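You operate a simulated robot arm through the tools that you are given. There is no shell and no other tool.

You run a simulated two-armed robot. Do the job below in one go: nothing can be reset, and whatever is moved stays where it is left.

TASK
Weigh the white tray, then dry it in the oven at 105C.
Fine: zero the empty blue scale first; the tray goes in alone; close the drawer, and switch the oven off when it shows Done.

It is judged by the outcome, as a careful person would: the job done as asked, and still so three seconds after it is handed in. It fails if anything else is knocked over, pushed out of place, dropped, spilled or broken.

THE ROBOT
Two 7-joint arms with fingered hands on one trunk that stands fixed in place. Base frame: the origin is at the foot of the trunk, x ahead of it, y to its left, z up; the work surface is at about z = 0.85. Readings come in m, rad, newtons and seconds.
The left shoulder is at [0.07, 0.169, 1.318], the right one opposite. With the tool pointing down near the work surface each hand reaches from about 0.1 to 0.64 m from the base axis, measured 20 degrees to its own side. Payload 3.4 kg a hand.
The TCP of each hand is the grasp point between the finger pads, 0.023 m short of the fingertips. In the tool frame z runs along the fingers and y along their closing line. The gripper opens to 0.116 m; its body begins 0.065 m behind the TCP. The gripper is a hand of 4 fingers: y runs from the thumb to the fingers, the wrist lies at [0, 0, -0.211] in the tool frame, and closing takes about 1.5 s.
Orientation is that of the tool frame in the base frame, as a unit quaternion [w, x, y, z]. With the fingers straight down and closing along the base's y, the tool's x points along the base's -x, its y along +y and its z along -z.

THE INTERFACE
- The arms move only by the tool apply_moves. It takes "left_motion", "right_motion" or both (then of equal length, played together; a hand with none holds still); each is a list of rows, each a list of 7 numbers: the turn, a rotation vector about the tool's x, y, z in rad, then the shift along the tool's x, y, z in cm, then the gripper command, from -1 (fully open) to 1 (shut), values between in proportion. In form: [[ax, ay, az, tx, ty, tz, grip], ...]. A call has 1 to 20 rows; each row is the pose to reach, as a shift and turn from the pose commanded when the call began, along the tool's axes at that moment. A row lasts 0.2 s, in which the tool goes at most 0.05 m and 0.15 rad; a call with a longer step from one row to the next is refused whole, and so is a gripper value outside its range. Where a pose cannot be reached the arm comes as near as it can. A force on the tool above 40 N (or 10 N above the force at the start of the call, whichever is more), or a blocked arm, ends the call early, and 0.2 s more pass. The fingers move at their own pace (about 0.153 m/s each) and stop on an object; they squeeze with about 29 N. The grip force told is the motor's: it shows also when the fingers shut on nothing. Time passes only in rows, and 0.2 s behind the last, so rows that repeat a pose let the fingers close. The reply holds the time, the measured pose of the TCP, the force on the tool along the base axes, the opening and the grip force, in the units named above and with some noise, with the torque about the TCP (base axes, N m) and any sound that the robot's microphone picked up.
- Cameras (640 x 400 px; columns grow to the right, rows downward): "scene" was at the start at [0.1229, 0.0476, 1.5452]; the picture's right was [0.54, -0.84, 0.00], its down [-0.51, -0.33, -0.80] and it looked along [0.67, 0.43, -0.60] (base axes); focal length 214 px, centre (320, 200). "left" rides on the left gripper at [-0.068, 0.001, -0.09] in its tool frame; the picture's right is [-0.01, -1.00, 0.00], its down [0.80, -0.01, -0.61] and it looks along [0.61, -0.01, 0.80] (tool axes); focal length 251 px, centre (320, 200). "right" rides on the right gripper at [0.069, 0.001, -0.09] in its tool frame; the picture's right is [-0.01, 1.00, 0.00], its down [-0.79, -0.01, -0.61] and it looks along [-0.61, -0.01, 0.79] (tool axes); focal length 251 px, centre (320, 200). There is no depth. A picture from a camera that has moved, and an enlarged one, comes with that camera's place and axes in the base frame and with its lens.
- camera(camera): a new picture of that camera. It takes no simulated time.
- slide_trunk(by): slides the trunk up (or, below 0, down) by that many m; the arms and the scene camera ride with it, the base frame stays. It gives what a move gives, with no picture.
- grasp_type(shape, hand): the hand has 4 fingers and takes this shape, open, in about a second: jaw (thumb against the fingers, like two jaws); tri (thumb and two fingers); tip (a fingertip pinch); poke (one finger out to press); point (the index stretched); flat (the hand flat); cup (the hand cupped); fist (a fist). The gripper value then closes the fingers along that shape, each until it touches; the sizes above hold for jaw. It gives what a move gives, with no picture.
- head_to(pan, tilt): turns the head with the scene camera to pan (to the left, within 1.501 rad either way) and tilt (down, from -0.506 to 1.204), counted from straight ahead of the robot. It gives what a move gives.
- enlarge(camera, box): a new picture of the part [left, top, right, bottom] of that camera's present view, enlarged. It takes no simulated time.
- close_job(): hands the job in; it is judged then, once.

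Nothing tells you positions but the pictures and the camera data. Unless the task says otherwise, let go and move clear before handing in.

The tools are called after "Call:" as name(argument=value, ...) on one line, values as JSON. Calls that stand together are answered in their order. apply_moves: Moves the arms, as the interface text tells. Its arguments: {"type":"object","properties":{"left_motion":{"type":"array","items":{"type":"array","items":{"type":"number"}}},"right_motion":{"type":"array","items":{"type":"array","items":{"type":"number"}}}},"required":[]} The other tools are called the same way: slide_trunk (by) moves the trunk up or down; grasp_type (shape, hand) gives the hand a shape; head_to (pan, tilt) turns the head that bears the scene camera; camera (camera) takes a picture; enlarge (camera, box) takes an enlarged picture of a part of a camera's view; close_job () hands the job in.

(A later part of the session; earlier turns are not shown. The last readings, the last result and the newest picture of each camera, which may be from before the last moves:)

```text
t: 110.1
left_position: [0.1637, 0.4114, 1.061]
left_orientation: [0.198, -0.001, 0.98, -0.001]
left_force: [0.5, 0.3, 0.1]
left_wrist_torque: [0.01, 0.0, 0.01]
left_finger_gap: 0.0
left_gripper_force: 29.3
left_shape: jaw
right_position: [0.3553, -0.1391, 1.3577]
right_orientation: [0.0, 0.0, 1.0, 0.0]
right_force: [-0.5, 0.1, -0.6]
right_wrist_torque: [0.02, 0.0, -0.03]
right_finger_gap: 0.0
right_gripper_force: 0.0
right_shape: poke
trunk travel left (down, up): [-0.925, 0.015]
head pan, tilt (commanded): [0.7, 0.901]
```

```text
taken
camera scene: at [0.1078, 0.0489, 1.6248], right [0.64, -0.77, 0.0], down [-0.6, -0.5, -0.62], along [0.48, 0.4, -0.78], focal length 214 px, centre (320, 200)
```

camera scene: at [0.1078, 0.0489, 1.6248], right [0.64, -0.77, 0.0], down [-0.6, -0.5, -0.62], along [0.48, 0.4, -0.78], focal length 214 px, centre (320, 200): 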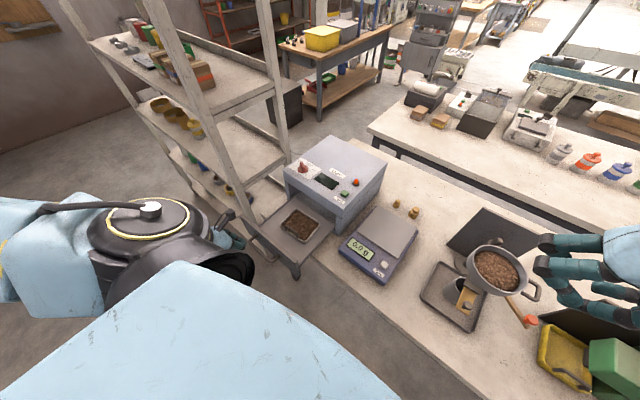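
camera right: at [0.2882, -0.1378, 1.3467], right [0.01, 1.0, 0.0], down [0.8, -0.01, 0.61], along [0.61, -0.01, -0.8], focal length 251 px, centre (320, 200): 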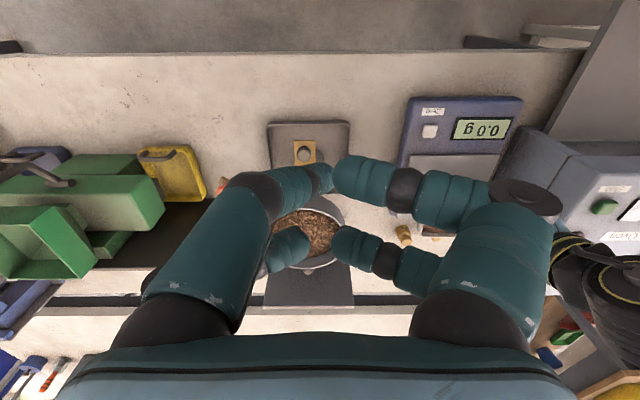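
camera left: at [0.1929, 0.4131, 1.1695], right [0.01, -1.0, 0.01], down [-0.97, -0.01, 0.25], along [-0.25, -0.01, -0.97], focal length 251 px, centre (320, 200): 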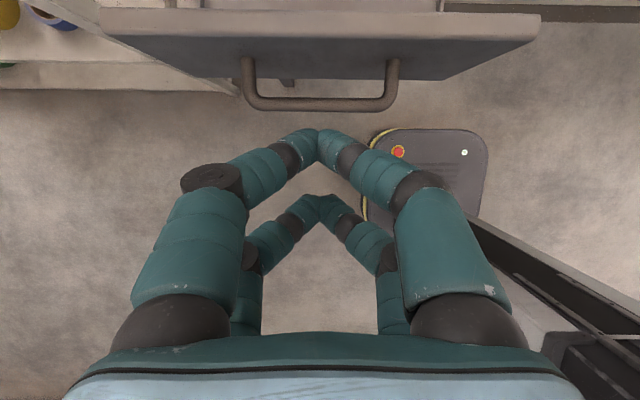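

The hand camera now shows the panel and its U-handle squarely ahead (bar x≈0.219, centred y≈0.412). I'll lower to handle height.

Call:
apply_moves(left_motion=[[0, 0, 0, 0, 1.3, 0, 1], [0, 0, 0, 1.4, 0, 3, 1], [0, 0, 0, 2.7, 0, 6, 1], [0, 0, 0, 4.0, 0, 9, 1], [0, 0, 0, 5.1, 0, 11.6, 1], [0, 0, 0, 5.3, 0, 12.0, 1], [0, 0, 0, 5.3, 0, 12.0, 1]])

Call:
camera(camera="left")

```text
t: 111.7
left_position: [0.1704, 0.4287, 0.97]
left_orientation: [0.199, 0.0, 0.98, -0.002]
left_force: [-0.6, 0.2, 0.4]
left_wrist_torque: [-0.02, -0.02, 0.01]
left_finger_gap: 0.0
left_gripper_force: 29.2
left_shape: jaw
left hand out of reach, approached as far as the arm can: row 4, 5, 6, 7
right_position: [0.3558, -0.1396, 1.356]
right_orientation: [0.0, -0.001, 1.0, 0.0]
right_force: [0.5, 0.3, -0.1]
right_wrist_torque: [0.0, -0.01, 0.06]
right_finger_gap: 0.0001
right_gripper_force: 0.0
right_shape: poke
trunk travel left (down, up): [-0.925, 0.015]
head pan, tilt (commanded): [0.7, 0.901]
```

```text
taken
camera left: at [0.1985, 0.4313, 1.0796], right [0.01, -1.0, 0.01], down [-0.97, -0.01, 0.25], along [-0.25, -0.01, -0.97], focal length 251 px, centre (320, 200)
```

left: 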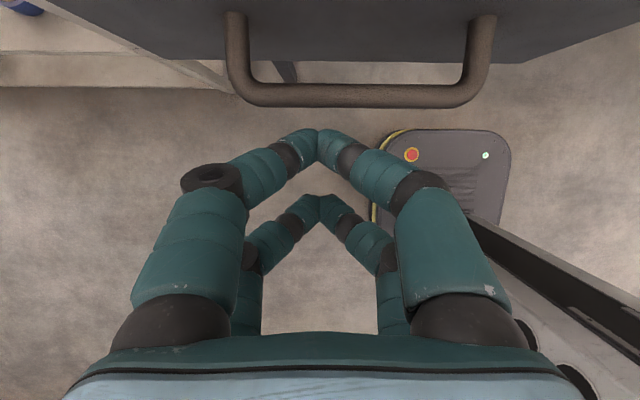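

The tilt limits the reach there; I'll straighten the hand to vertical in place and then lower it.

Call:
apply_moves(left_motion=[[0, 0.1, 0, 0, 0, 0, 1], [0, 0.2, 0, 0, 0, 0, 1], [0, 0.3, 0, 0, 0, 0, 1], [0, 0.4, 0, 0, 0, 0, 1], [0, 0.4, 0, 0, 0, 0, 1]])

Call:
apply_moves(left_motion=[[0, 0, 0, 0, -0.5, 1, 1], [0, 0, 0, 0, -1, 2, 1], [0, 0, 0, 0, -1.5, 3, 1], [0, 0, 0, 0, -1.5, 4, 1], [0, 0, 0, 0, -1.5, 4, 1]])

Call:
camera(camera="left")

```text
t: 112.9
left_position: [0.1687, 0.428, 0.9701]
left_orientation: [-0.001, 0.0, 1.0, -0.002]
left_force: [0.1, -0.2, -0.4]
left_wrist_torque: [-0.02, 0.02, 0.03]
left_finger_gap: 0.0001
left_gripper_force: 28.8
left_shape: jaw
right_position: [0.3564, -0.141, 1.3574]
right_orientation: [0.0, 0.0, 1.0, 0.0]
right_force: [0.1, -0.4, 0.2]
right_wrist_torque: [-0.01, -0.01, 0.03]
right_finger_gap: 0.0
right_gripper_force: 0.0
right_shape: poke
trunk travel left (down, up): [-0.925, 0.015]
head pan, tilt (commanded): [0.7, 0.901]
```

```text
t: 114.1
left_position: [0.1694, 0.4134, 0.9301]
left_orientation: [0.0, 0.0, 1.0, -0.002]
left_force: [0.1, 0.3, -0.8]
left_wrist_torque: [0.01, 0.01, 0.02]
left_finger_gap: 0.0
left_gripper_force: 28.8
left_shape: jaw
right_position: [0.3562, -0.1395, 1.3568]
right_orientation: [0.0, 0.0, 1.0, 0.0]
right_force: [-0.6, -0.1, 0.0]
right_wrist_torque: [0.01, 0.02, -0.02]
right_finger_gap: 0.0
right_gripper_force: 0.0
right_shape: poke
trunk travel left (down, up): [-0.925, 0.015]
head pan, tilt (commanded): [0.7, 0.901]
```

```text
taken
camera left: at [0.2387, 0.4153, 1.019], right [0.01, -1.0, 0.0], down [-0.79, -0.01, 0.61], along [-0.61, -0.01, -0.79], focal length 251 px, centre (320, 200)
```

left: 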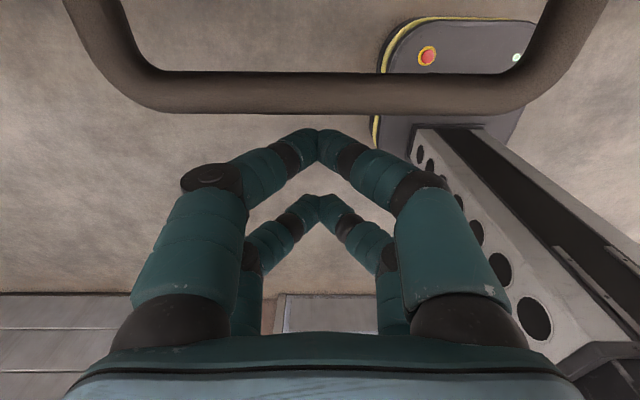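

Hand is at handle height, 1.5 cm behind the bar. I'll push forward steadily and watch the drawer.

Call:
apply_moves(left_motion=[[0, 0, 0, -0.8, 0, 0, 1], [0, 0, 0, -1.6, 0, 0, 1], [0, 0, 0, -2.6, 0, 0, 1], [0, 0, 0, -3.8, 0, 0, 1], [0, 0, 0, -5, 0, 0, 1], [0, 0, 0, -6.2, 0, 0, 1], [0, 0, 0, -7.4, 0, 0, 1], [0, 0, 0, -8.6, 0, 0, 1], [0, 0, 0, -9.8, 0, 0, 1], [0, 0, 0, -11, 0, 0, 1], [0, 0, 0, -12, 0, 0, 1], [0, 0, 0, -12, 0, 0, 1]])

Call:
camera(camera="scene")

Call:
enlarge(camera="scene", box=[200, 120, 400, 280])

```text
t: 116.7
left_position: [0.2895, 0.4129, 0.9296]
left_orientation: [0.0, 0.0, 1.0, -0.001]
left_force: [0.4, -0.3, 0.1]
left_wrist_torque: [-0.02, 0.0, 0.01]
left_finger_gap: 0.0001
left_gripper_force: 29.1
left_shape: jaw
right_position: [0.3547, -0.1409, 1.3566]
right_orientation: [-0.001, 0.0, 1.0, 0.0]
right_force: [0.7, -0.3, -0.7]
right_wrist_torque: [-0.02, 0.0, -0.01]
right_finger_gap: 0.0002
right_gripper_force: 0.1
right_shape: poke
trunk travel left (down, up): [-0.925, 0.015]
head pan, tilt (commanded): [0.7, 0.901]
```

```text
taken
camera scene: at [0.1074, 0.0489, 1.6248], right [0.64, -0.77, 0.0], down [-0.6, -0.5, -0.62], along [0.48, 0.4, -0.78], focal length 214 px, centre (320, 200)
```

scene: 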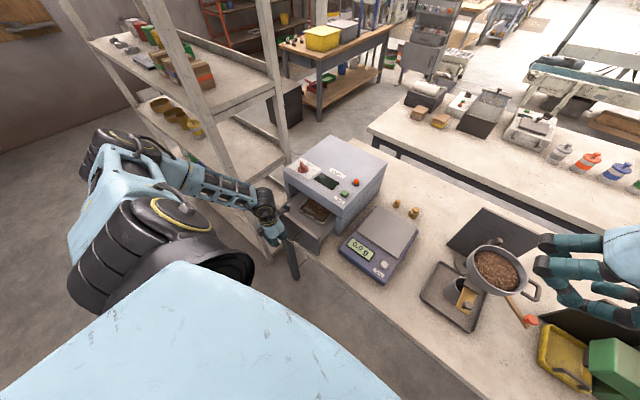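

```text
2.50 times, centred on (300, 200) of scene
camera zoom: at [0.1074, 0.0489, 1.6248], right [0.64, -0.77, 0.0], down [-0.6, -0.5, -0.62], along [0.48, 0.4, -0.78], focal length 536 px, centre (370, 200)
```

zoom: 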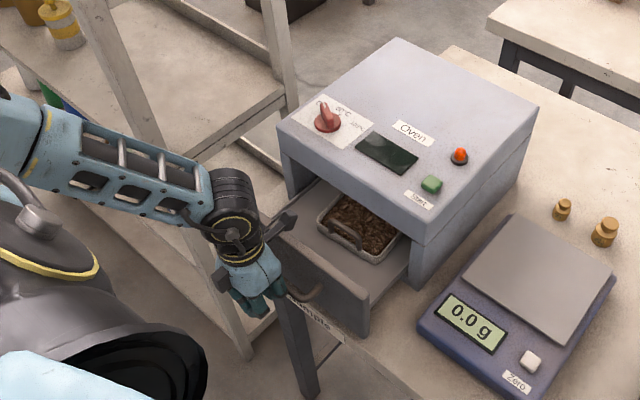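

The drawer slides in smoothly with the tray. I'll continue pushing, tipping the hand back so its camera stays clear of the oven's top edge.

Call:
apply_moves(left_motion=[[0, -0.06, 0, -1, 0, 0, 1], [0, -0.13, 0, -2, 0, 0, 1], [0, -0.2, 0, -3.1, 0, 0, 1], [0, -0.27, 0, -4.2, 0, 0, 1], [0, -0.34, 0, -5.3, 0, 0, 1], [0, -0.4, 0, -6.4, 0, 0, 1], [0, -0.4, 0, -7.4, 0, 0, 1], [0, -0.4, 0, -8.4, 0, 0, 1], [0, -0.4, 0, -9.4, 0, 0, 1], [0, -0.4, 0, -10.4, 0, 0, 1], [0, -0.4, 0, -10.4, 0, 0, 1]])

Call:
camera(camera="left")

Call:
enlarge(camera="scene", box=[200, 120, 400, 280])

```text
t: 119.1
left_position: [0.3926, 0.4125, 0.9297]
left_orientation: [0.199, 0.0, 0.98, -0.003]
left_force: [-0.7, -0.3, -0.8]
left_wrist_torque: [0.03, 0.06, 0.0]
left_finger_gap: 0.0002
left_gripper_force: 28.6
left_shape: jaw
right_position: [0.3562, -0.1408, 1.3571]
right_orientation: [-0.001, 0.0, 1.0, 0.0]
right_force: [-0.2, -1.1, 0.0]
right_wrist_torque: [-0.01, 0.02, -0.03]
right_finger_gap: 0.0
right_gripper_force: 0.2
right_shape: poke
trunk travel left (down, up): [-0.925, 0.015]
head pan, tilt (commanded): [0.7, 0.901]
```

```text
taken
camera left: at [0.4217, 0.4149, 1.039], right [0.01, -1.0, 0.01], down [-0.97, -0.01, 0.25], along [-0.25, -0.01, -0.97], focal length 251 px, centre (320, 200)
```

left: 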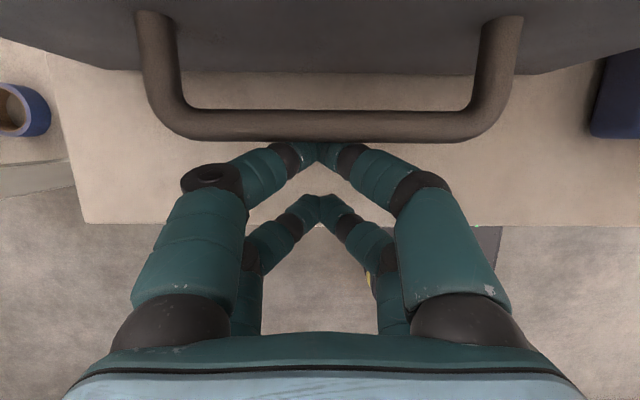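

```text
2.50 times, centred on (300, 200) of scene
camera zoom: at [0.1076, 0.049, 1.6248], right [0.64, -0.77, 0.0], down [-0.6, -0.5, -0.62], along [0.48, 0.4, -0.78], focal length 536 px, centre (370, 200)
```

zoom: 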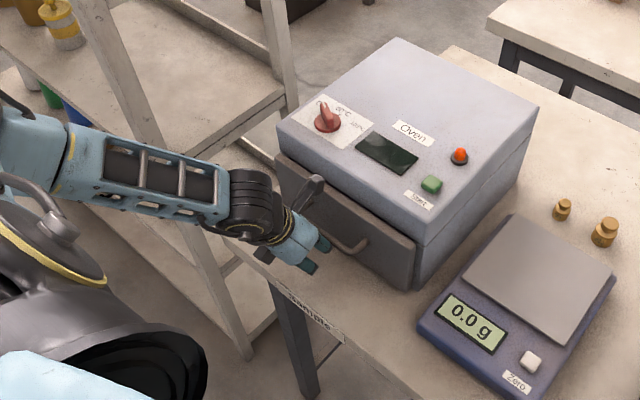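

The drawer is almost shut. I'll push the rest slowly until it stops.

Call:
apply_moves(left_motion=[[0, 0, 0, -0.37, 0, 0.155, 1], [0, 0, 0, -0.74, 0, 0.31, 1], [0, 0, 0, -1.1, 0, 0.466, 1], [0, 0, 0, -1.47, 0, 0.62, 1], [0, 0, 0, -1.84, 0, 0.776, 1], [0, 0, 0, -1.84, 0, 0.776, 1]])

Call:
enlarge(camera="scene", box=[200, 120, 400, 280])

```text
t: 120.2
left_position: [0.3991, 0.4135, 0.928]
left_orientation: [0.191, 0.0, 0.982, 0.0]
left_force: [-28.6, 0.3, 8.9]
left_wrist_torque: [0.03, -0.5, 0.11]
left_finger_gap: 0.0
left_gripper_force: 29.1
left_shape: jaw
right_position: [0.3509, -0.14, 1.3587]
right_orientation: [0.002, 0.001, 1.0, 0.001]
right_force: [-0.4, 0.2, -1.0]
right_wrist_torque: [0.0, 0.03, -0.01]
right_finger_gap: 0.0
right_gripper_force: 0.0
right_shape: poke
trunk travel left (down, up): [-0.925, 0.015]
head pan, tilt (commanded): [0.7, 0.901]
stopped in row 5 (left hand): the force on the tool passed its limit at 42 N (the readings are from after the stop); the commanded pose is now the measured one
```

```text
2.50 times, centred on (300, 200) of scene
camera zoom: at [0.1009, 0.0483, 1.6255], right [0.64, -0.76, 0.0], down [-0.6, -0.5, -0.62], along [0.48, 0.4, -0.78], focal length 536 px, centre (370, 200)
```

zoom: 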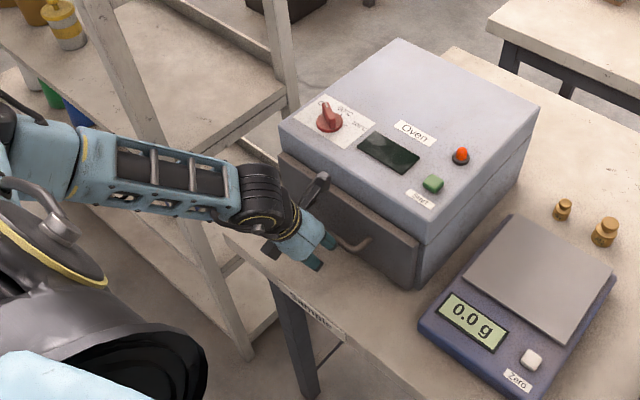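

The push stopped at 42 N, so the drawer has bottomed out. I'll back off and check the seam between panel and oven.

Call:
apply_moves(left_motion=[[0, 0, 0, 1, 0, -0.4, 1], [0, 0, 0, 2.5, 0, -1, 1], [0, 0, 0, 4.6, 0, -1.9, 1], [0, 0, 0, 6.4, 0, -2.7, 1], [0, 0, 0, 5, 0, -6, 1], [0, 0, 0, 3.6, 0, -9.5, 1], [0, 0, 0, 2.2, 0, -13, 1], [0, 0, 0, 0.8, 0, -16.5, 1], [0, 0, 0, -0.6, 0, -20, 1], [0, 0, 0, -0.6, 0, -20, 1]])

Call:
camera(camera="scene")

Call:
enlarge(camera="scene", box=[260, 120, 400, 260])

Call:
camera(camera="left")

```text
t: 122.4
left_position: [0.337, 0.4128, 1.1143]
left_orientation: [0.192, 0.0, 0.981, -0.001]
left_force: [0.5, -0.6, -0.2]
left_wrist_torque: [-0.01, -0.02, 0.02]
left_finger_gap: 0.0
left_gripper_force: 29.5
left_shape: jaw
right_position: [0.3562, -0.1402, 1.3567]
right_orientation: [0.0, 0.001, 1.0, -0.001]
right_force: [-0.1, 0.9, 0.9]
right_wrist_torque: [0.04, 0.01, 0.0]
right_finger_gap: 0.0
right_gripper_force: 0.1
right_shape: poke
trunk travel left (down, up): [-0.925, 0.015]
head pan, tilt (commanded): [0.7, 0.901]
```

```text
taken
camera scene: at [0.1078, 0.0491, 1.6247], right [0.64, -0.77, 0.0], down [-0.6, -0.5, -0.62], along [0.48, 0.4, -0.78], focal length 214 px, centre (320, 200)
```

scene: 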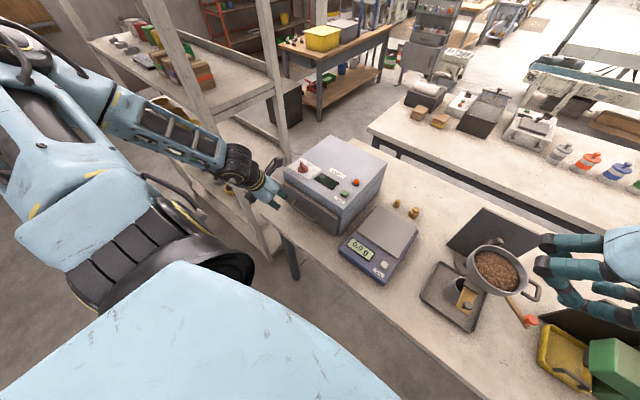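

```text
2.86 times, centred on (330, 190) of scene
camera zoom: at [0.1078, 0.0491, 1.6247], right [0.64, -0.77, 0.0], down [-0.6, -0.5, -0.62], along [0.48, 0.4, -0.78], focal length 613 px, centre (291, 229)
```

zoom: 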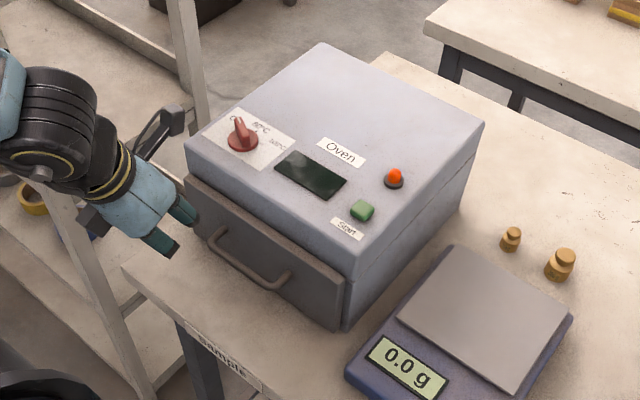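

```text
taken
camera left: at [0.3662, 0.4155, 1.2223], right [0.01, -1.0, 0.01], down [-0.97, -0.01, 0.26], along [-0.26, -0.01, -0.97], focal length 251 px, centre (320, 200)
```

left: 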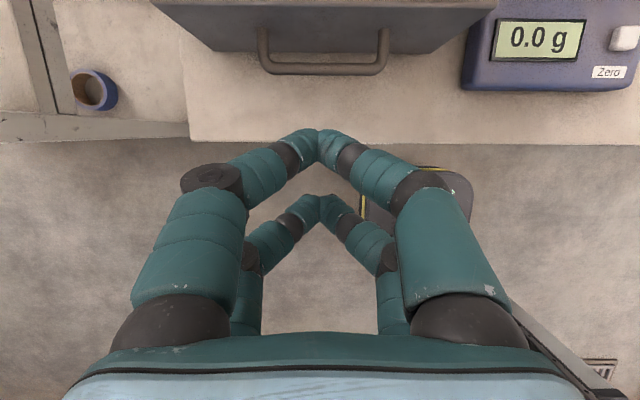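

Call:
enlarge(camera="scene", box=[295, 170, 355, 240])

Call:
enlarge(camera="scene", box=[280, 140, 360, 200])

```text
5.71 times, centred on (325, 205) of scene
camera zoom: at [0.1078, 0.0491, 1.6247], right [0.64, -0.77, 0.0], down [-0.6, -0.5, -0.62], along [0.48, 0.4, -0.78], focal length 1226 px, centre (291, 171)
```

zoom: 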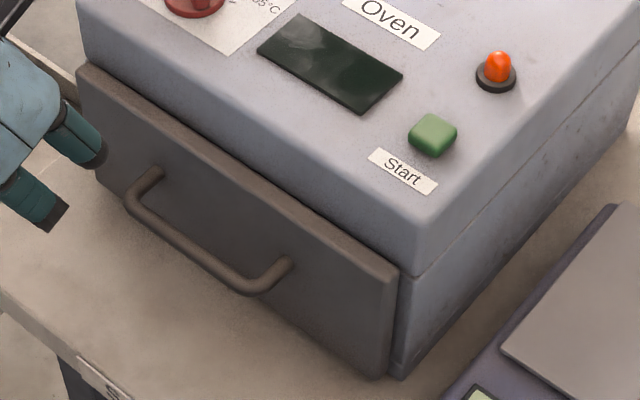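

```text
6.67 times, centred on (320, 170) of scene
camera zoom: at [0.1078, 0.0491, 1.6247], right [0.64, -0.77, 0.0], down [-0.6, -0.5, -0.62], along [0.48, 0.4, -0.78], focal length 1430 px, centre (320, 400)
```

zoom: 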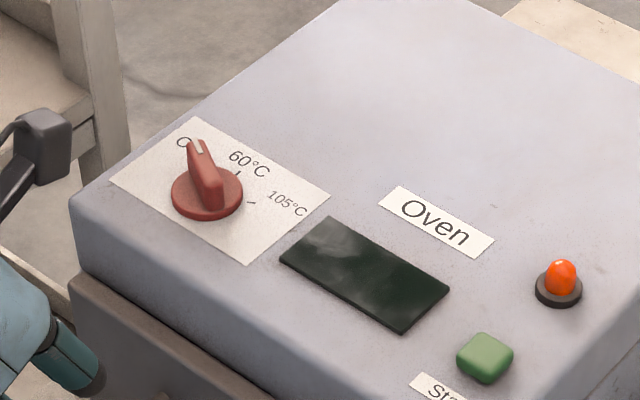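

The drawer is flush shut. Next is the knob at about (0.5485, 0.509), lever pointing at Off (about 62° from +x), 105 °C lying about 120° clockwise. I'll shape the left hand to poke and see where its finger is.

Call:
grasp_type(hand="left", shape="poke")

Call:
camera(camera="left")

Call:
enlarge(camera="scene", box=[210, 120, 310, 220])

```text
t: 123.3
left_position: [0.3361, 0.4133, 1.1132]
left_orientation: [0.193, 0.0, 0.981, 0.0]
left_force: [-0.1, -0.5, 0.6]
left_wrist_torque: [0.03, 0.01, 0.02]
left_finger_gap: 0.0002
left_gripper_force: 0.1
left_shape: poke
right_position: [0.3557, -0.1391, 1.3581]
right_orientation: [0.0, 0.001, 1.0, 0.0]
right_force: [-0.1, -0.3, 0.0]
right_wrist_torque: [0.0, -0.01, -0.02]
right_finger_gap: 0.0001
right_gripper_force: 0.0
right_shape: poke
trunk travel left (down, up): [-0.925, 0.015]
head pan, tilt (commanded): [0.7, 0.901]
```

```text
taken
camera left: at [0.3663, 0.4156, 1.2218], right [0.01, -1.0, 0.01], down [-0.97, -0.01, 0.26], along [-0.26, -0.01, -0.97], focal length 251 px, centre (320, 200)
```

left: 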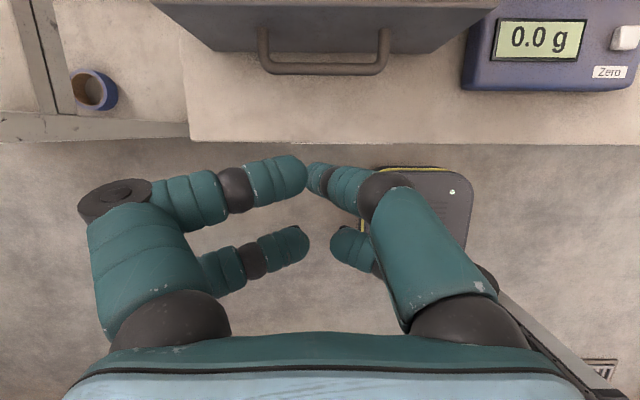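

```text
4.00 times, centred on (260, 170) of scene
camera zoom: at [0.108, 0.0491, 1.6247], right [0.64, -0.77, 0.0], down [-0.6, -0.5, -0.62], along [0.47, 0.4, -0.78], focal length 858 px, centre (560, 320)
```

zoom: 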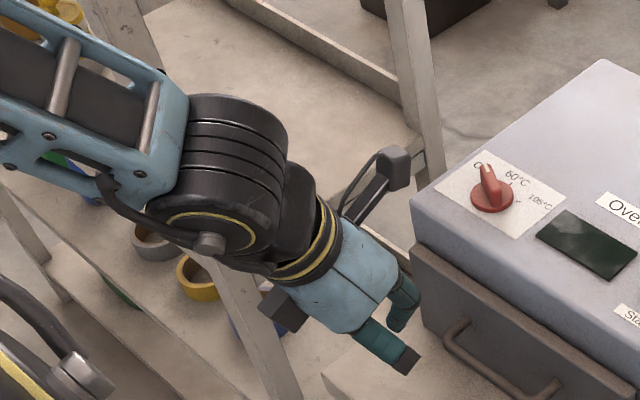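

The poke finger is crowded by its neighbours, so I'll instead pinch the knob lever with the jaw and turn it. I'll raise the hand, restore jaw shape, and lower the trunk to its first height for reach.

Call:
grasp_type(hand="left", shape="jaw")

Call:
apply_moves(left_motion=[[0, 0, 0, -1, 0.5, -3, -0.2], [0, 0, 0, -2, 1, -6, 0], [0, 0, 0, -3, 1.5, -9, 0.1], [0, 0, 0, -4, 2, -12, 0.2], [0, 0, 0, -5, 2.5, -15, 0.3], [0, 0, 0, -6, 3, -18, 0.3], [0, 0, 0, -7, 3.5, -20, 0.3], [0, 0, 0, -7, 3.5, -20, 0.3]])

Call:
slide_trunk(by=-0.12)

```text
t: 124.2
left_position: [0.3349, 0.4126, 1.1136]
left_orientation: [0.193, 0.0, 0.981, -0.001]
left_force: [-0.6, 0.4, 0.6]
left_wrist_torque: [0.0, 0.0, 0.0]
left_finger_gap: 0.1159
left_gripper_force: 0.1
left_shape: jaw
right_position: [0.3557, -0.1403, 1.3579]
right_orientation: [-0.001, 0.001, 1.0, 0.0]
right_force: [0.3, -0.3, 0.3]
right_wrist_torque: [0.0, 0.0, -0.02]
right_finger_gap: 0.0001
right_gripper_force: 0.0
right_shape: poke
trunk travel left (down, up): [-0.925, 0.015]
head pan, tilt (commanded): [0.7, 0.901]
```

```text
t: 126.0
left_position: [0.3254, 0.448, 1.3262]
left_orientation: [0.192, 0.0, 0.981, -0.001]
left_force: [-0.2, 0.9, 0.1]
left_wrist_torque: [-0.02, 0.0, 0.0]
left_finger_gap: 0.041
left_gripper_force: 0.0
left_shape: jaw
right_position: [0.3575, -0.1399, 1.3558]
right_orientation: [0.0, 0.0, 1.0, 0.0]
right_force: [-0.6, -0.1, 0.6]
right_wrist_torque: [-0.01, 0.03, 0.01]
right_finger_gap: 0.0
right_gripper_force: 0.1
right_shape: poke
trunk travel left (down, up): [-0.925, 0.015]
head pan, tilt (commanded): [0.7, 0.901]
```

```text
t: 127.5
left_position: [0.3269, 0.4492, 1.2045]
left_orientation: [0.193, 0.001, 0.981, -0.001]
left_force: [-0.2, -0.5, -0.1]
left_wrist_torque: [0.0, -0.02, -0.01]
left_finger_gap: 0.0409
left_gripper_force: 0.1
left_shape: jaw
right_position: [0.356, -0.141, 1.2373]
right_orientation: [0.0, 0.001, 1.0, -0.001]
right_force: [0.2, 0.7, 0.0]
right_wrist_torque: [0.03, 0.0, -0.01]
right_finger_gap: 0.0
right_gripper_force: 0.1
right_shape: poke
trunk travel left (down, up): [-0.805, 0.135]
head pan, tilt (commanded): [0.7, 0.901]
```

Call:
apply_moves(left_motion=[[-0.03, 0.024, 0.002, -2.7, 0.9, 1.0, 0.3], [-0.06, 0.048, 0.004, -5.4, 1.8, 3.0, 0.3], [-0.09, 0.072, 0.006, -8.1, 2.7, 5.2, 0.3], [-0.12, 0.096, 0.008, -10.8, 3.6, 7.4, 0.3], [-0.15, 0.12, 0.01, -13.5, 4.5, 9.6, 0.3], [-0.1716, 0.1403, 0.0121, -16.2, 5.3, 11.8, 0.3], [-0.1716, 0.1403, 0.0121, -18.46, 5.98, 13.43, 0.3], [-0.1716, 0.1403, 0.0121, -18.46, 5.98, 13.43, 0.3]])

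Call:
camera(camera="left")

Call:
camera(camera="scene")

```text
t: 129.3
left_position: [0.5476, 0.5081, 1.1498]
left_orientation: [0.123, -0.011, 0.989, 0.084]
left_force: [-0.2, 0.7, 0.7]
left_wrist_torque: [0.01, 0.0, 0.0]
left_finger_gap: 0.0409
left_gripper_force: 0.0
left_shape: jaw
right_position: [0.3559, -0.1401, 1.2357]
right_orientation: [0.0, 0.0, 1.0, 0.0]
right_force: [0.5, -0.1, -1.1]
right_wrist_torque: [0.01, 0.0, 0.02]
right_finger_gap: 0.0
right_gripper_force: 0.2
right_shape: poke
trunk travel left (down, up): [-0.805, 0.135]
head pan, tilt (commanded): [0.7, 0.901]
```

```text
taken
camera left: at [0.5934, 0.4944, 1.2532], right [0.05, -0.99, -0.16], down [-0.92, -0.11, 0.38], along [-0.4, 0.13, -0.91], focal length 251 px, centre (320, 200)
```

left: 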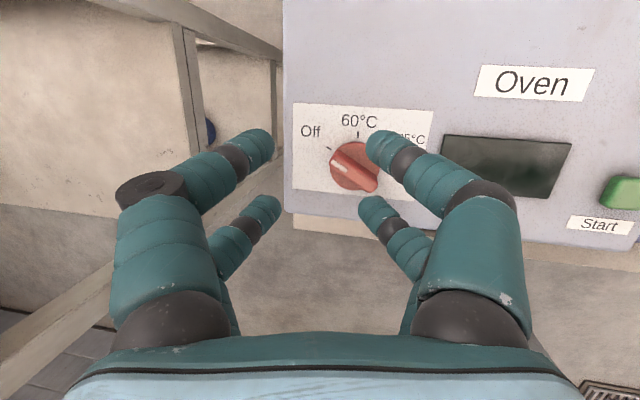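

```text
taken
camera scene: at [0.107, 0.0491, 1.5048], right [0.64, -0.77, 0.0], down [-0.6, -0.5, -0.62], along [0.48, 0.4, -0.78], focal length 214 px, centre (320, 200)
```

scene: 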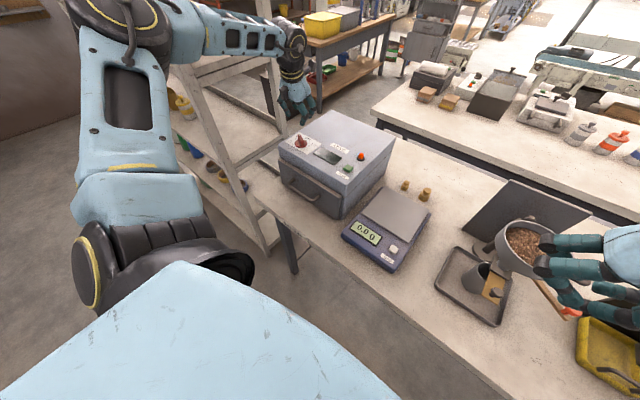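

Reached above the knob with a clear view of its dial. I'll zoom to measure it relative to the hand.

Call:
enlarge(camera="left", box=[270, 80, 470, 220])

```text
2.86 times, centred on (370, 150) of left
camera zoom: at [0.5934, 0.4944, 1.2532], right [0.05, -0.99, -0.16], down [-0.92, -0.11, 0.38], along [-0.4, 0.13, -0.91], focal length 718 px, centre (177, 343)
```

zoom: 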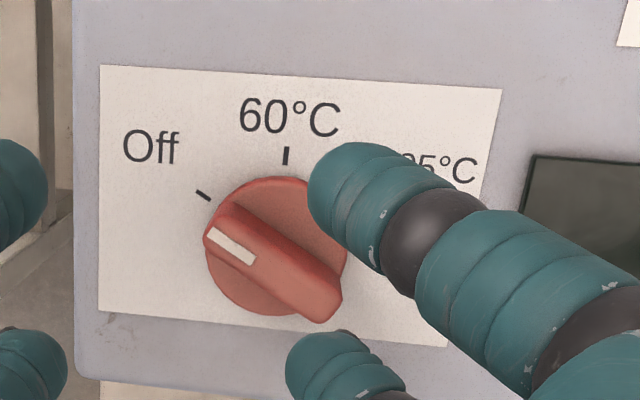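

Triangulating both cameras: oven top is at z≈1.038, knob centre (0.535, 0.495), lever from z≈1.045 to 1.07, about 4 cm long, pointing 59°. I'll reduce the hand tilt, centre above the knob, and yaw the hand to straddle the lever.

Call:
apply_moves(left_motion=[[0.05, 0.074, 0, 0.9, -0.8, 0.7, 0.1], [0.1011, 0.1477, 0, 1.81, -1.66, 1.34, 0], [0.1011, 0.1477, 0, 1.81, -1.66, 1.34, 0]])

Call:
apply_moves(left_motion=[[0, 0, -0.13, 0, 0, 0, 0], [0, 0, -0.26, 0, 0, 0, 0], [0, 0, -0.39, 0, 0, 0, 0], [0, 0, -0.52, 0, 0, 0, 0], [0, 0, -0.65, 0, 0, 0, 0], [0, 0, -0.78, 0, 0, 0, 0], [0, 0, -0.91, 0, 0, 0, 0], [0, 0, -1.02, 0, 0, 0, 0], [0, 0, -1.02, 0, 0, 0, 0]])

Call:
camera(camera="left")

Call:
enlarge(camera="scene", box=[250, 70, 370, 190])

```text
t: 130.1
left_position: [0.5331, 0.4943, 1.1303]
left_orientation: [0.05, -0.01, 0.998, 0.034]
left_force: [-0.5, 0.0, 0.0]
left_wrist_torque: [-0.02, 0.03, 0.04]
left_finger_gap: 0.0574
left_gripper_force: 0.0
left_shape: jaw
right_position: [0.3561, -0.14, 1.2375]
right_orientation: [0.0, 0.001, 1.0, 0.0]
right_force: [-0.2, 0.7, 0.2]
right_wrist_torque: [-0.01, -0.01, -0.01]
right_finger_gap: 0.0
right_gripper_force: 0.0
right_shape: poke
trunk travel left (down, up): [-0.805, 0.135]
head pan, tilt (commanded): [0.7, 0.901]
```

```text
t: 132.1
left_position: [0.5346, 0.4939, 1.1308]
left_orientation: [0.059, -0.497, 0.866, 0.005]
left_force: [0.6, 0.5, -0.1]
left_wrist_torque: [0.03, 0.0, 0.02]
left_finger_gap: 0.0576
left_gripper_force: 0.0
left_shape: jaw
right_position: [0.3561, -0.1387, 1.2365]
right_orientation: [0.0, 0.002, 1.0, 0.0]
right_force: [0.6, 0.6, -0.6]
right_wrist_torque: [0.02, 0.0, 0.0]
right_finger_gap: 0.0003
right_gripper_force: 0.1
right_shape: poke
trunk travel left (down, up): [-0.805, 0.135]
head pan, tilt (commanded): [0.7, 0.901]
```

```text
taken
camera left: at [0.5599, 0.5491, 1.227], right [0.87, -0.5, 0.05], down [-0.45, -0.73, 0.52], along [-0.22, -0.47, -0.85], focal length 251 px, centre (320, 200)
```

left: 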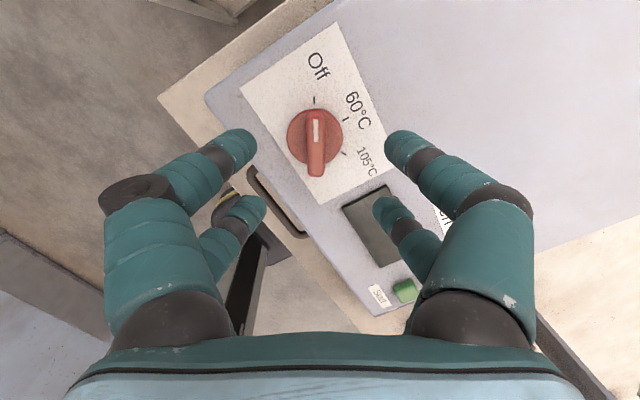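

```text
3.33 times, centred on (310, 130) of scene
camera zoom: at [0.1079, 0.0489, 1.5047], right [0.64, -0.77, 0.0], down [-0.6, -0.5, -0.62], along [0.48, 0.4, -0.78], focal length 715 px, centre (353, 433)
```

zoom: 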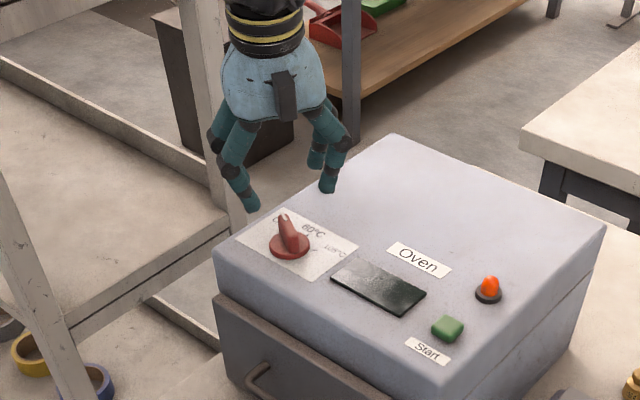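

The hand straddles the lever with the right yaw. I'll zoom to fine-align before descending.

Call:
enlarge(camera="left", box=[230, 80, 410, 230])

```text
2.67 times, centred on (320, 155) of left
camera zoom: at [0.5599, 0.5491, 1.227], right [0.87, -0.5, 0.05], down [-0.45, -0.73, 0.52], along [-0.22, -0.47, -0.85], focal length 670 px, centre (320, 320)
```

zoom: 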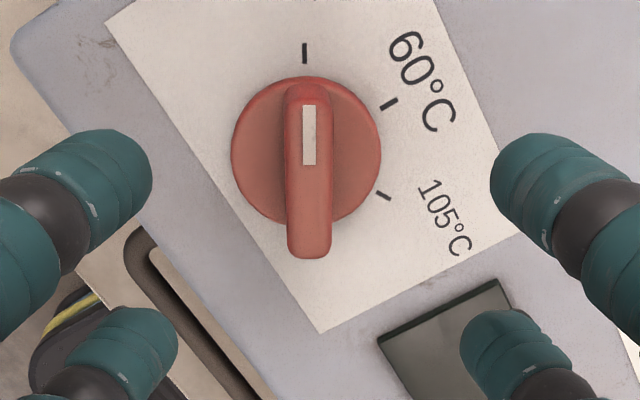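

Dial ticks confirm Off → 60 → 105 are 60° apart clockwise. I'll descend 5.8 cm along the tool with a small shift to straddle the lever.

Call:
apply_moves(left_motion=[[0, 0, 0, 0.2, 0.15, 1.5, 0], [0, 0, 0, 0.4, 0.3, 3, 0], [0, 0, 0, 0.4, 0.3, 4.5, 0], [0, 0, 0, 0.4, 0.3, 5.5, 0], [0, 0, 0, 0.4, 0.3, 5.8, 0.2], [0, 0, 0, 0.4, 0.3, 5.8, 0.4], [0, 0, 0, 0.4, 0.3, 5.8, 0.4]])

Call:
camera(camera="left")

Call:
enlarge(camera="scene", box=[260, 90, 340, 170])

```text
t: 133.7
left_position: [0.5366, 0.4969, 1.073]
left_orientation: [0.059, -0.497, 0.866, 0.005]
left_force: [-0.3, 0.5, 0.9]
left_wrist_torque: [-0.01, -0.05, 0.01]
left_finger_gap: 0.0352
left_gripper_force: 0.1
left_shape: jaw
right_position: [0.356, -0.1407, 1.2374]
right_orientation: [-0.001, 0.001, 1.0, 0.0]
right_force: [0.3, -0.2, 0.3]
right_wrist_torque: [-0.02, -0.01, -0.01]
right_finger_gap: 0.0001
right_gripper_force: 0.1
right_shape: poke
trunk travel left (down, up): [-0.805, 0.135]
head pan, tilt (commanded): [0.7, 0.901]
```

```text
taken
camera left: at [0.5611, 0.5509, 1.1684], right [0.86, -0.5, 0.05], down [-0.45, -0.73, 0.52], along [-0.22, -0.47, -0.85], focal length 251 px, centre (320, 200)
```

left: 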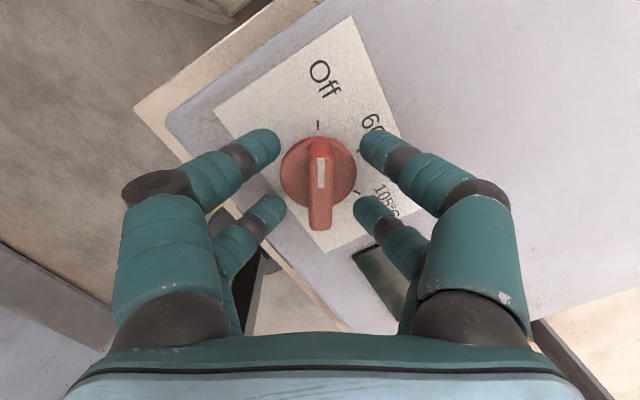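

```text
5.00 times, centred on (300, 130) of scene
camera zoom: at [0.108, 0.0489, 1.5047], right [0.64, -0.77, 0.0], down [-0.6, -0.5, -0.62], along [0.47, 0.4, -0.78], focal length 1072 px, centre (420, 550)
```

zoom: 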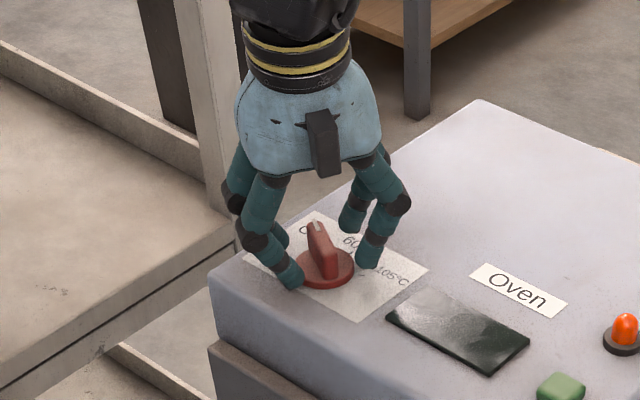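

The fingertips straddle the lever centrally. Closing on it.

Call:
apply_moves(left_motion=[[0, 0, 0, 0, 0, 0, 0.55], [0, 0, 0, 0, 0, 0, 0.7], [0, 0, 0, 0, 0, 0, 0.85], [0, 0, 0, 0, 0, 0, 1], [0, 0, 0, 0, 0, 0, 1], [0, 0, 0, 0, 0, 0, 1]])

Call:
camera(camera="left")

Call:
enlarge(camera="scene", box=[260, 90, 340, 170])

```text
t: 135.1
left_position: [0.535, 0.4964, 1.0724]
left_orientation: [0.059, -0.497, 0.866, 0.005]
left_force: [-1.7, 2.4, 1.2]
left_wrist_torque: [0.12, 0.41, 0.0]
left_finger_gap: 0.0086
left_gripper_force: 29.2
left_shape: jaw
right_position: [0.3565, -0.1399, 1.2365]
right_orientation: [-0.001, 0.001, 1.0, 0.0]
right_force: [-0.5, 0.5, 0.6]
right_wrist_torque: [-0.01, -0.01, 0.0]
right_finger_gap: 0.0
right_gripper_force: 0.0
right_shape: poke
trunk travel left (down, up): [-0.805, 0.135]
head pan, tilt (commanded): [0.7, 0.901]
```

```text
taken
camera left: at [0.5603, 0.5512, 1.1687], right [0.87, -0.5, 0.05], down [-0.45, -0.73, 0.52], along [-0.22, -0.47, -0.85], focal length 251 px, centre (320, 200)
```

left: 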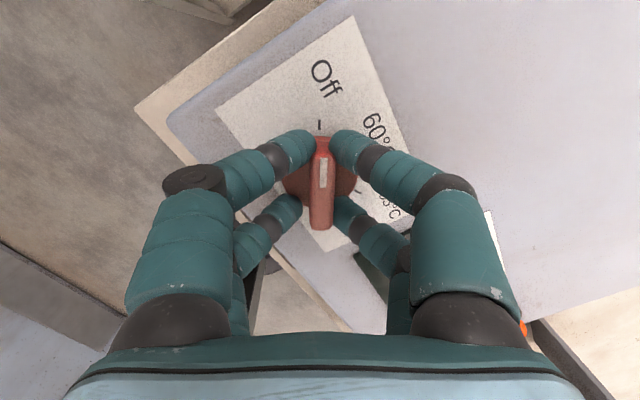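

```text
5.00 times, centred on (300, 130) of scene
camera zoom: at [0.1071, 0.0492, 1.5048], right [0.64, -0.77, 0.0], down [-0.6, -0.5, -0.62], along [0.48, 0.4, -0.78], focal length 1072 px, centre (420, 550)
```

zoom: 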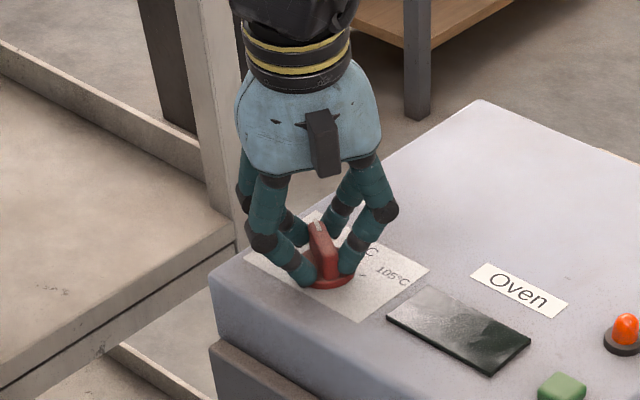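

The lever is firmly pinched (gap 8.6 mm). I'll turn it clockwise by 60° first and check.

Call:
apply_moves(left_motion=[[0, 0, 0.13, 0, 0, 0, 1], [0, 0, 0.26, 0, 0, 0, 1], [0, 0, 0.39, 0, 0, 0, 1], [0, 0, 0.52, 0, 0, 0, 1], [0, 0, 0.65, 0, 0, 0, 1], [0, 0, 0.78, 0, 0, 0, 1], [0, 0, 0.91, 0, 0, 0, 1], [0, 0, 1.047, 0, 0, 0, 1], [0, 0, 1.047, 0, 0, 0, 1]])

Call:
camera(camera="left")

Call:
enlarge(camera="scene", box=[260, 90, 360, 190])

```text
t: 137.1
left_position: [0.5367, 0.4945, 1.0742]
left_orientation: [0.049, 0.003, 0.998, 0.034]
left_force: [-0.1, -15.2, -8.4]
left_wrist_torque: [-0.57, 0.0, 0.06]
left_finger_gap: 0.0078
left_gripper_force: 29.3
left_shape: jaw
right_position: [0.3582, -0.1429, 1.2357]
right_orientation: [-0.001, 0.001, 1.0, 0.0]
right_force: [0.0, -0.2, 0.9]
right_wrist_torque: [-0.01, -0.02, 0.01]
right_finger_gap: 0.0002
right_gripper_force: 0.1
right_shape: poke
trunk travel left (down, up): [-0.805, 0.135]
head pan, tilt (commanded): [0.7, 0.901]
```

```text
taken
camera left: at [0.5968, 0.4891, 1.1685], right [0.0, -1.0, -0.07], down [-0.85, -0.04, 0.52], along [-0.53, 0.06, -0.85], focal length 251 px, centre (320, 200)
```

left: 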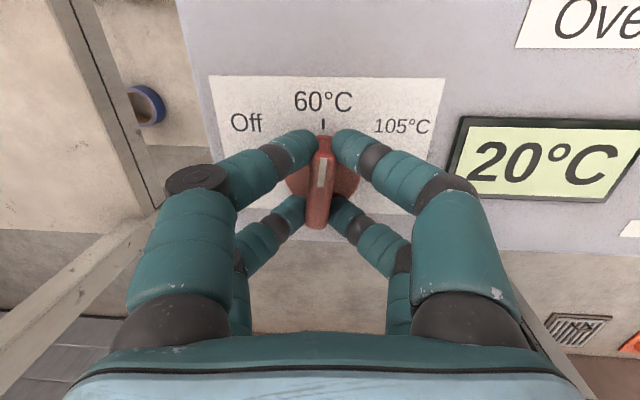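

```text
4.00 times, centred on (310, 140) of scene
camera zoom: at [0.1092, 0.0457, 1.5047], right [0.64, -0.77, 0.0], down [-0.6, -0.5, -0.62], along [0.47, 0.4, -0.78], focal length 858 px, centre (360, 440)
```

zoom: 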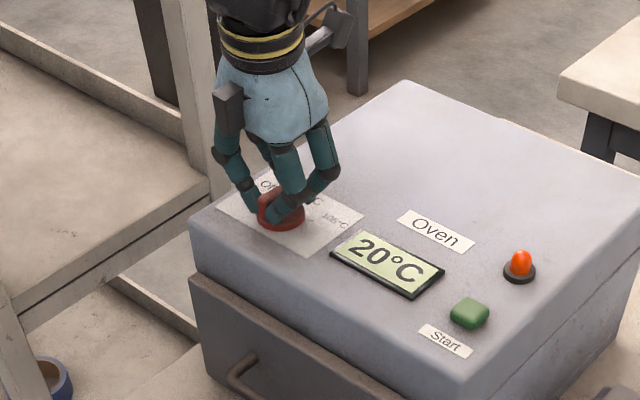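

The knob is at 60 and the display woke up showing 20 °C. There's a 15 N side force, so I'll shift the hand 3 mm toward −y and continue turning another 30°.

Call:
apply_moves(left_motion=[[0, 0, 0, 0, -0.15, 0, 1], [0, 0, 0, 0, -0.3, 0, 1], [0, 0, 0.13, 0, -0.3, 0, 1], [0, 0, 0.26, 0, -0.3, 0, 1], [0, 0, 0.39, 0, -0.3, 0, 1], [0, 0, 0.52, 0, -0.3, 0, 1], [0, 0, 0.52, 0, -0.3, 0, 1]])

Call:
camera(camera="left")

```text
t: 138.7
left_position: [0.5361, 0.492, 1.0715]
left_orientation: [0.039, 0.26, 0.964, 0.046]
left_force: [0.6, -6.9, -1.0]
left_wrist_torque: [-0.62, -0.46, 0.02]
left_finger_gap: 0.009
left_gripper_force: 28.6
left_shape: jaw
right_position: [0.3558, -0.1423, 1.2368]
right_orientation: [0.0, 0.001, 1.0, 0.001]
right_force: [-0.1, -0.4, 0.2]
right_wrist_torque: [-0.01, -0.02, 0.02]
right_finger_gap: 0.0
right_gripper_force: 0.1
right_shape: poke
trunk travel left (down, up): [-0.805, 0.135]
head pan, tilt (commanded): [0.7, 0.901]
```

```text
taken
camera left: at [0.5872, 0.4534, 1.1647], right [-0.49, -0.86, -0.11], down [-0.75, 0.35, 0.56], along [-0.45, 0.36, -0.82], focal length 251 px, centre (320, 200)
```

left: 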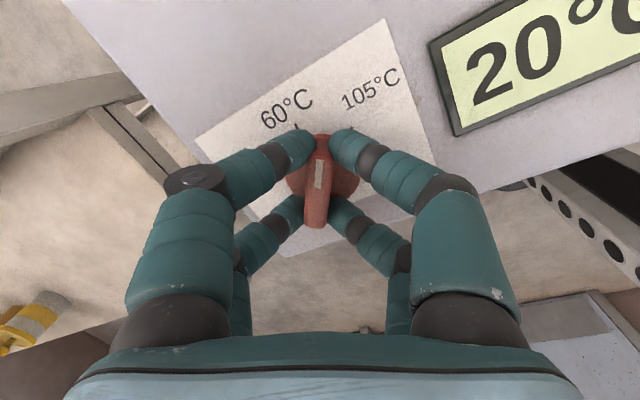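

Smooth and low force. Continuing the last 30° to the 105 tick.

Call:
apply_moves(left_motion=[[0, 0, 0.13, 0, -0.1, 0, 1], [0, 0, 0.26, 0, -0.1, 0, 1], [0, 0, 0.39, 0, -0.1, 0, 1], [0, 0, 0.527, 0, -0.1, 0, 1], [0, 0, 0.527, 0, -0.1, 0, 1], [0, 0, 0.527, 0, -0.1, 0, 1]])

Call:
camera(camera="left")

Call:
enlarge(camera="left", box=[230, 60, 410, 230])

```text
t: 140.1
left_position: [0.5329, 0.4921, 1.0724]
left_orientation: [0.026, 0.501, 0.864, 0.055]
left_force: [-0.1, -5.9, -0.1]
left_wrist_torque: [-0.97, -0.34, 0.22]
left_finger_gap: 0.009
left_gripper_force: 29.3
left_shape: jaw
right_position: [0.3557, -0.1412, 1.2376]
right_orientation: [0.0, 0.001, 1.0, 0.001]
right_force: [-0.1, 0.4, 1.2]
right_wrist_torque: [0.04, -0.02, -0.02]
right_finger_gap: 0.0001
right_gripper_force: 0.1
right_shape: poke
trunk travel left (down, up): [-0.805, 0.135]
head pan, tilt (commanded): [0.7, 0.901]
```

```text
taken
camera left: at [0.5611, 0.4275, 1.1608], right [-0.86, -0.5, -0.12], down [-0.46, 0.65, 0.61], along [-0.23, 0.58, -0.78], focal length 251 px, centre (320, 200)
```

left: 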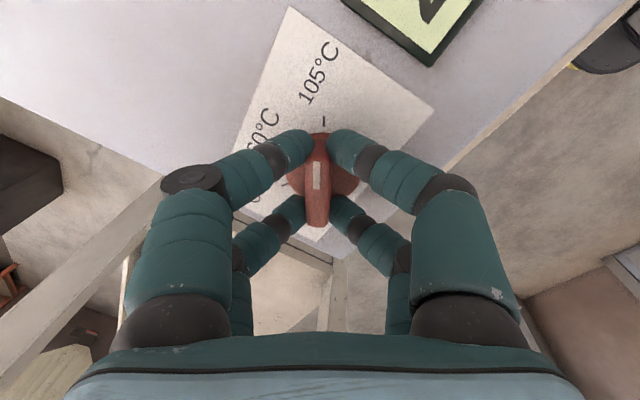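

```text
2.35 times, centred on (320, 145) of left
camera zoom: at [0.5611, 0.4275, 1.1608], right [-0.86, -0.5, -0.12], down [-0.46, 0.65, 0.61], along [-0.23, 0.58, -0.78], focal length 592 px, centre (320, 329)
```

zoom: 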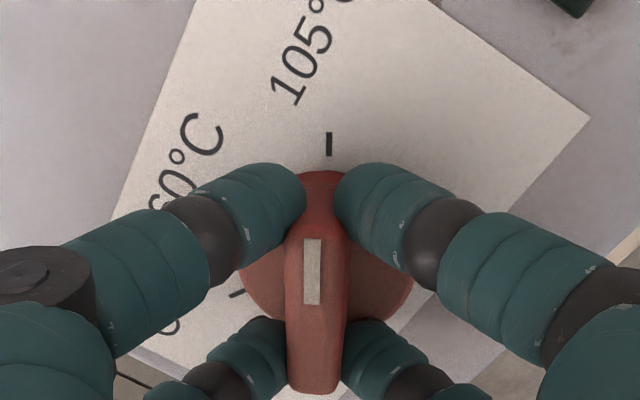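

The pointer lines up with the 105 tick. I'll release and lift off, then verify.

Call:
apply_moves(left_motion=[[0, 0, 0.02, 0, 0, 0, 1], [0, 0, 0.02, 0, 0, 0, 0.7], [0, 0, 0.02, 0, 0, 0, 0.4], [0, 0, 0.02, 0, 0, 0, 0.1], [0, 0, 0.02, 0, 0, 0, 0.0], [0, 0, 0.02, 0, 0, -2, 0.0], [0, 0, 0.02, 0, 0, -5, 0.0], [0, 0, 0.02, 0, 0, -8, 0.0], [0, 0, 0.02, 0, 0, -8, 0.0]])

Call:
camera(camera="left")

Call:
enlarge(camera="left", box=[240, 60, 400, 200])

Call:
enlarge(camera="scene", box=[260, 90, 380, 200])

```text
t: 142.1
left_position: [0.5255, 0.4881, 1.1512]
left_orientation: [0.026, 0.51, 0.858, 0.054]
left_force: [0.9, 0.3, -0.1]
left_wrist_torque: [0.02, 0.03, 0.03]
left_finger_gap: 0.0572
left_gripper_force: 0.1
left_shape: jaw
right_position: [0.3558, -0.1394, 1.2359]
right_orientation: [0.0, 0.0, 1.0, -0.001]
right_force: [0.1, -0.4, 0.0]
right_wrist_torque: [0.01, 0.0, 0.0]
right_finger_gap: 0.0
right_gripper_force: 0.1
right_shape: poke
trunk travel left (down, up): [-0.805, 0.135]
head pan, tilt (commanded): [0.7, 0.901]
```

```text
taken
camera left: at [0.5522, 0.4231, 1.2401], right [-0.87, -0.48, -0.12], down [-0.45, 0.65, 0.61], along [-0.22, 0.58, -0.78], focal length 251 px, centre (320, 200)
```

left: 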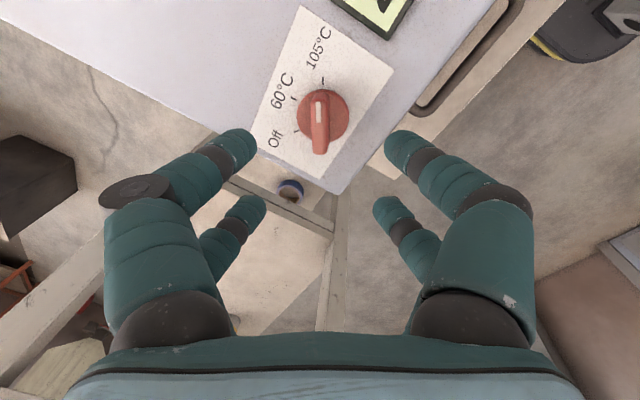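

```text
2.86 times, centred on (320, 130) of left
camera zoom: at [0.5522, 0.4231, 1.2401], right [-0.87, -0.48, -0.12], down [-0.45, 0.65, 0.61], along [-0.22, 0.58, -0.78], focal length 718 px, centre (320, 400)
```

zoom: 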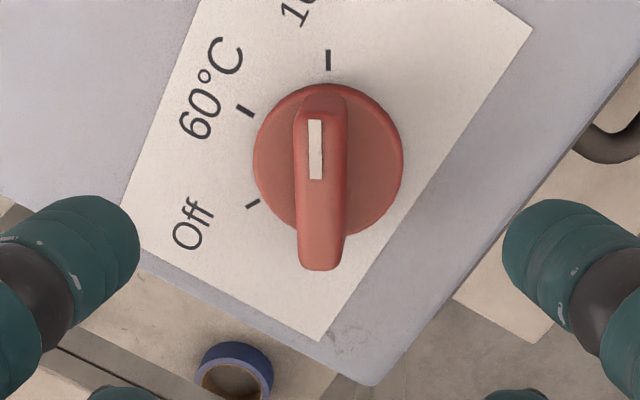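

```text
3.64 times, centred on (320, 145) of scene
camera zoom: at [0.1082, 0.0493, 1.5047], right [0.64, -0.77, 0.0], down [-0.6, -0.5, -0.62], along [0.47, 0.4, -0.78], focal length 780 px, centre (320, 400)
```

zoom: 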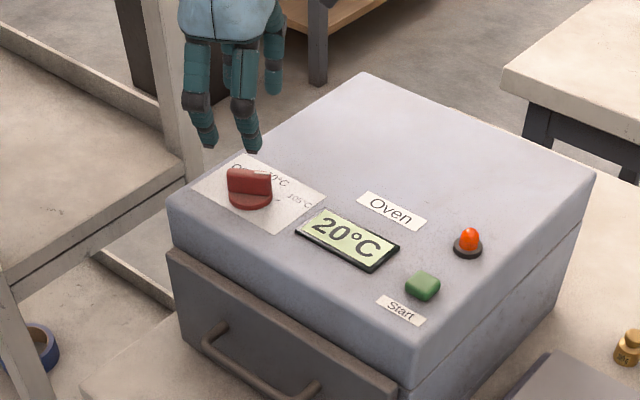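

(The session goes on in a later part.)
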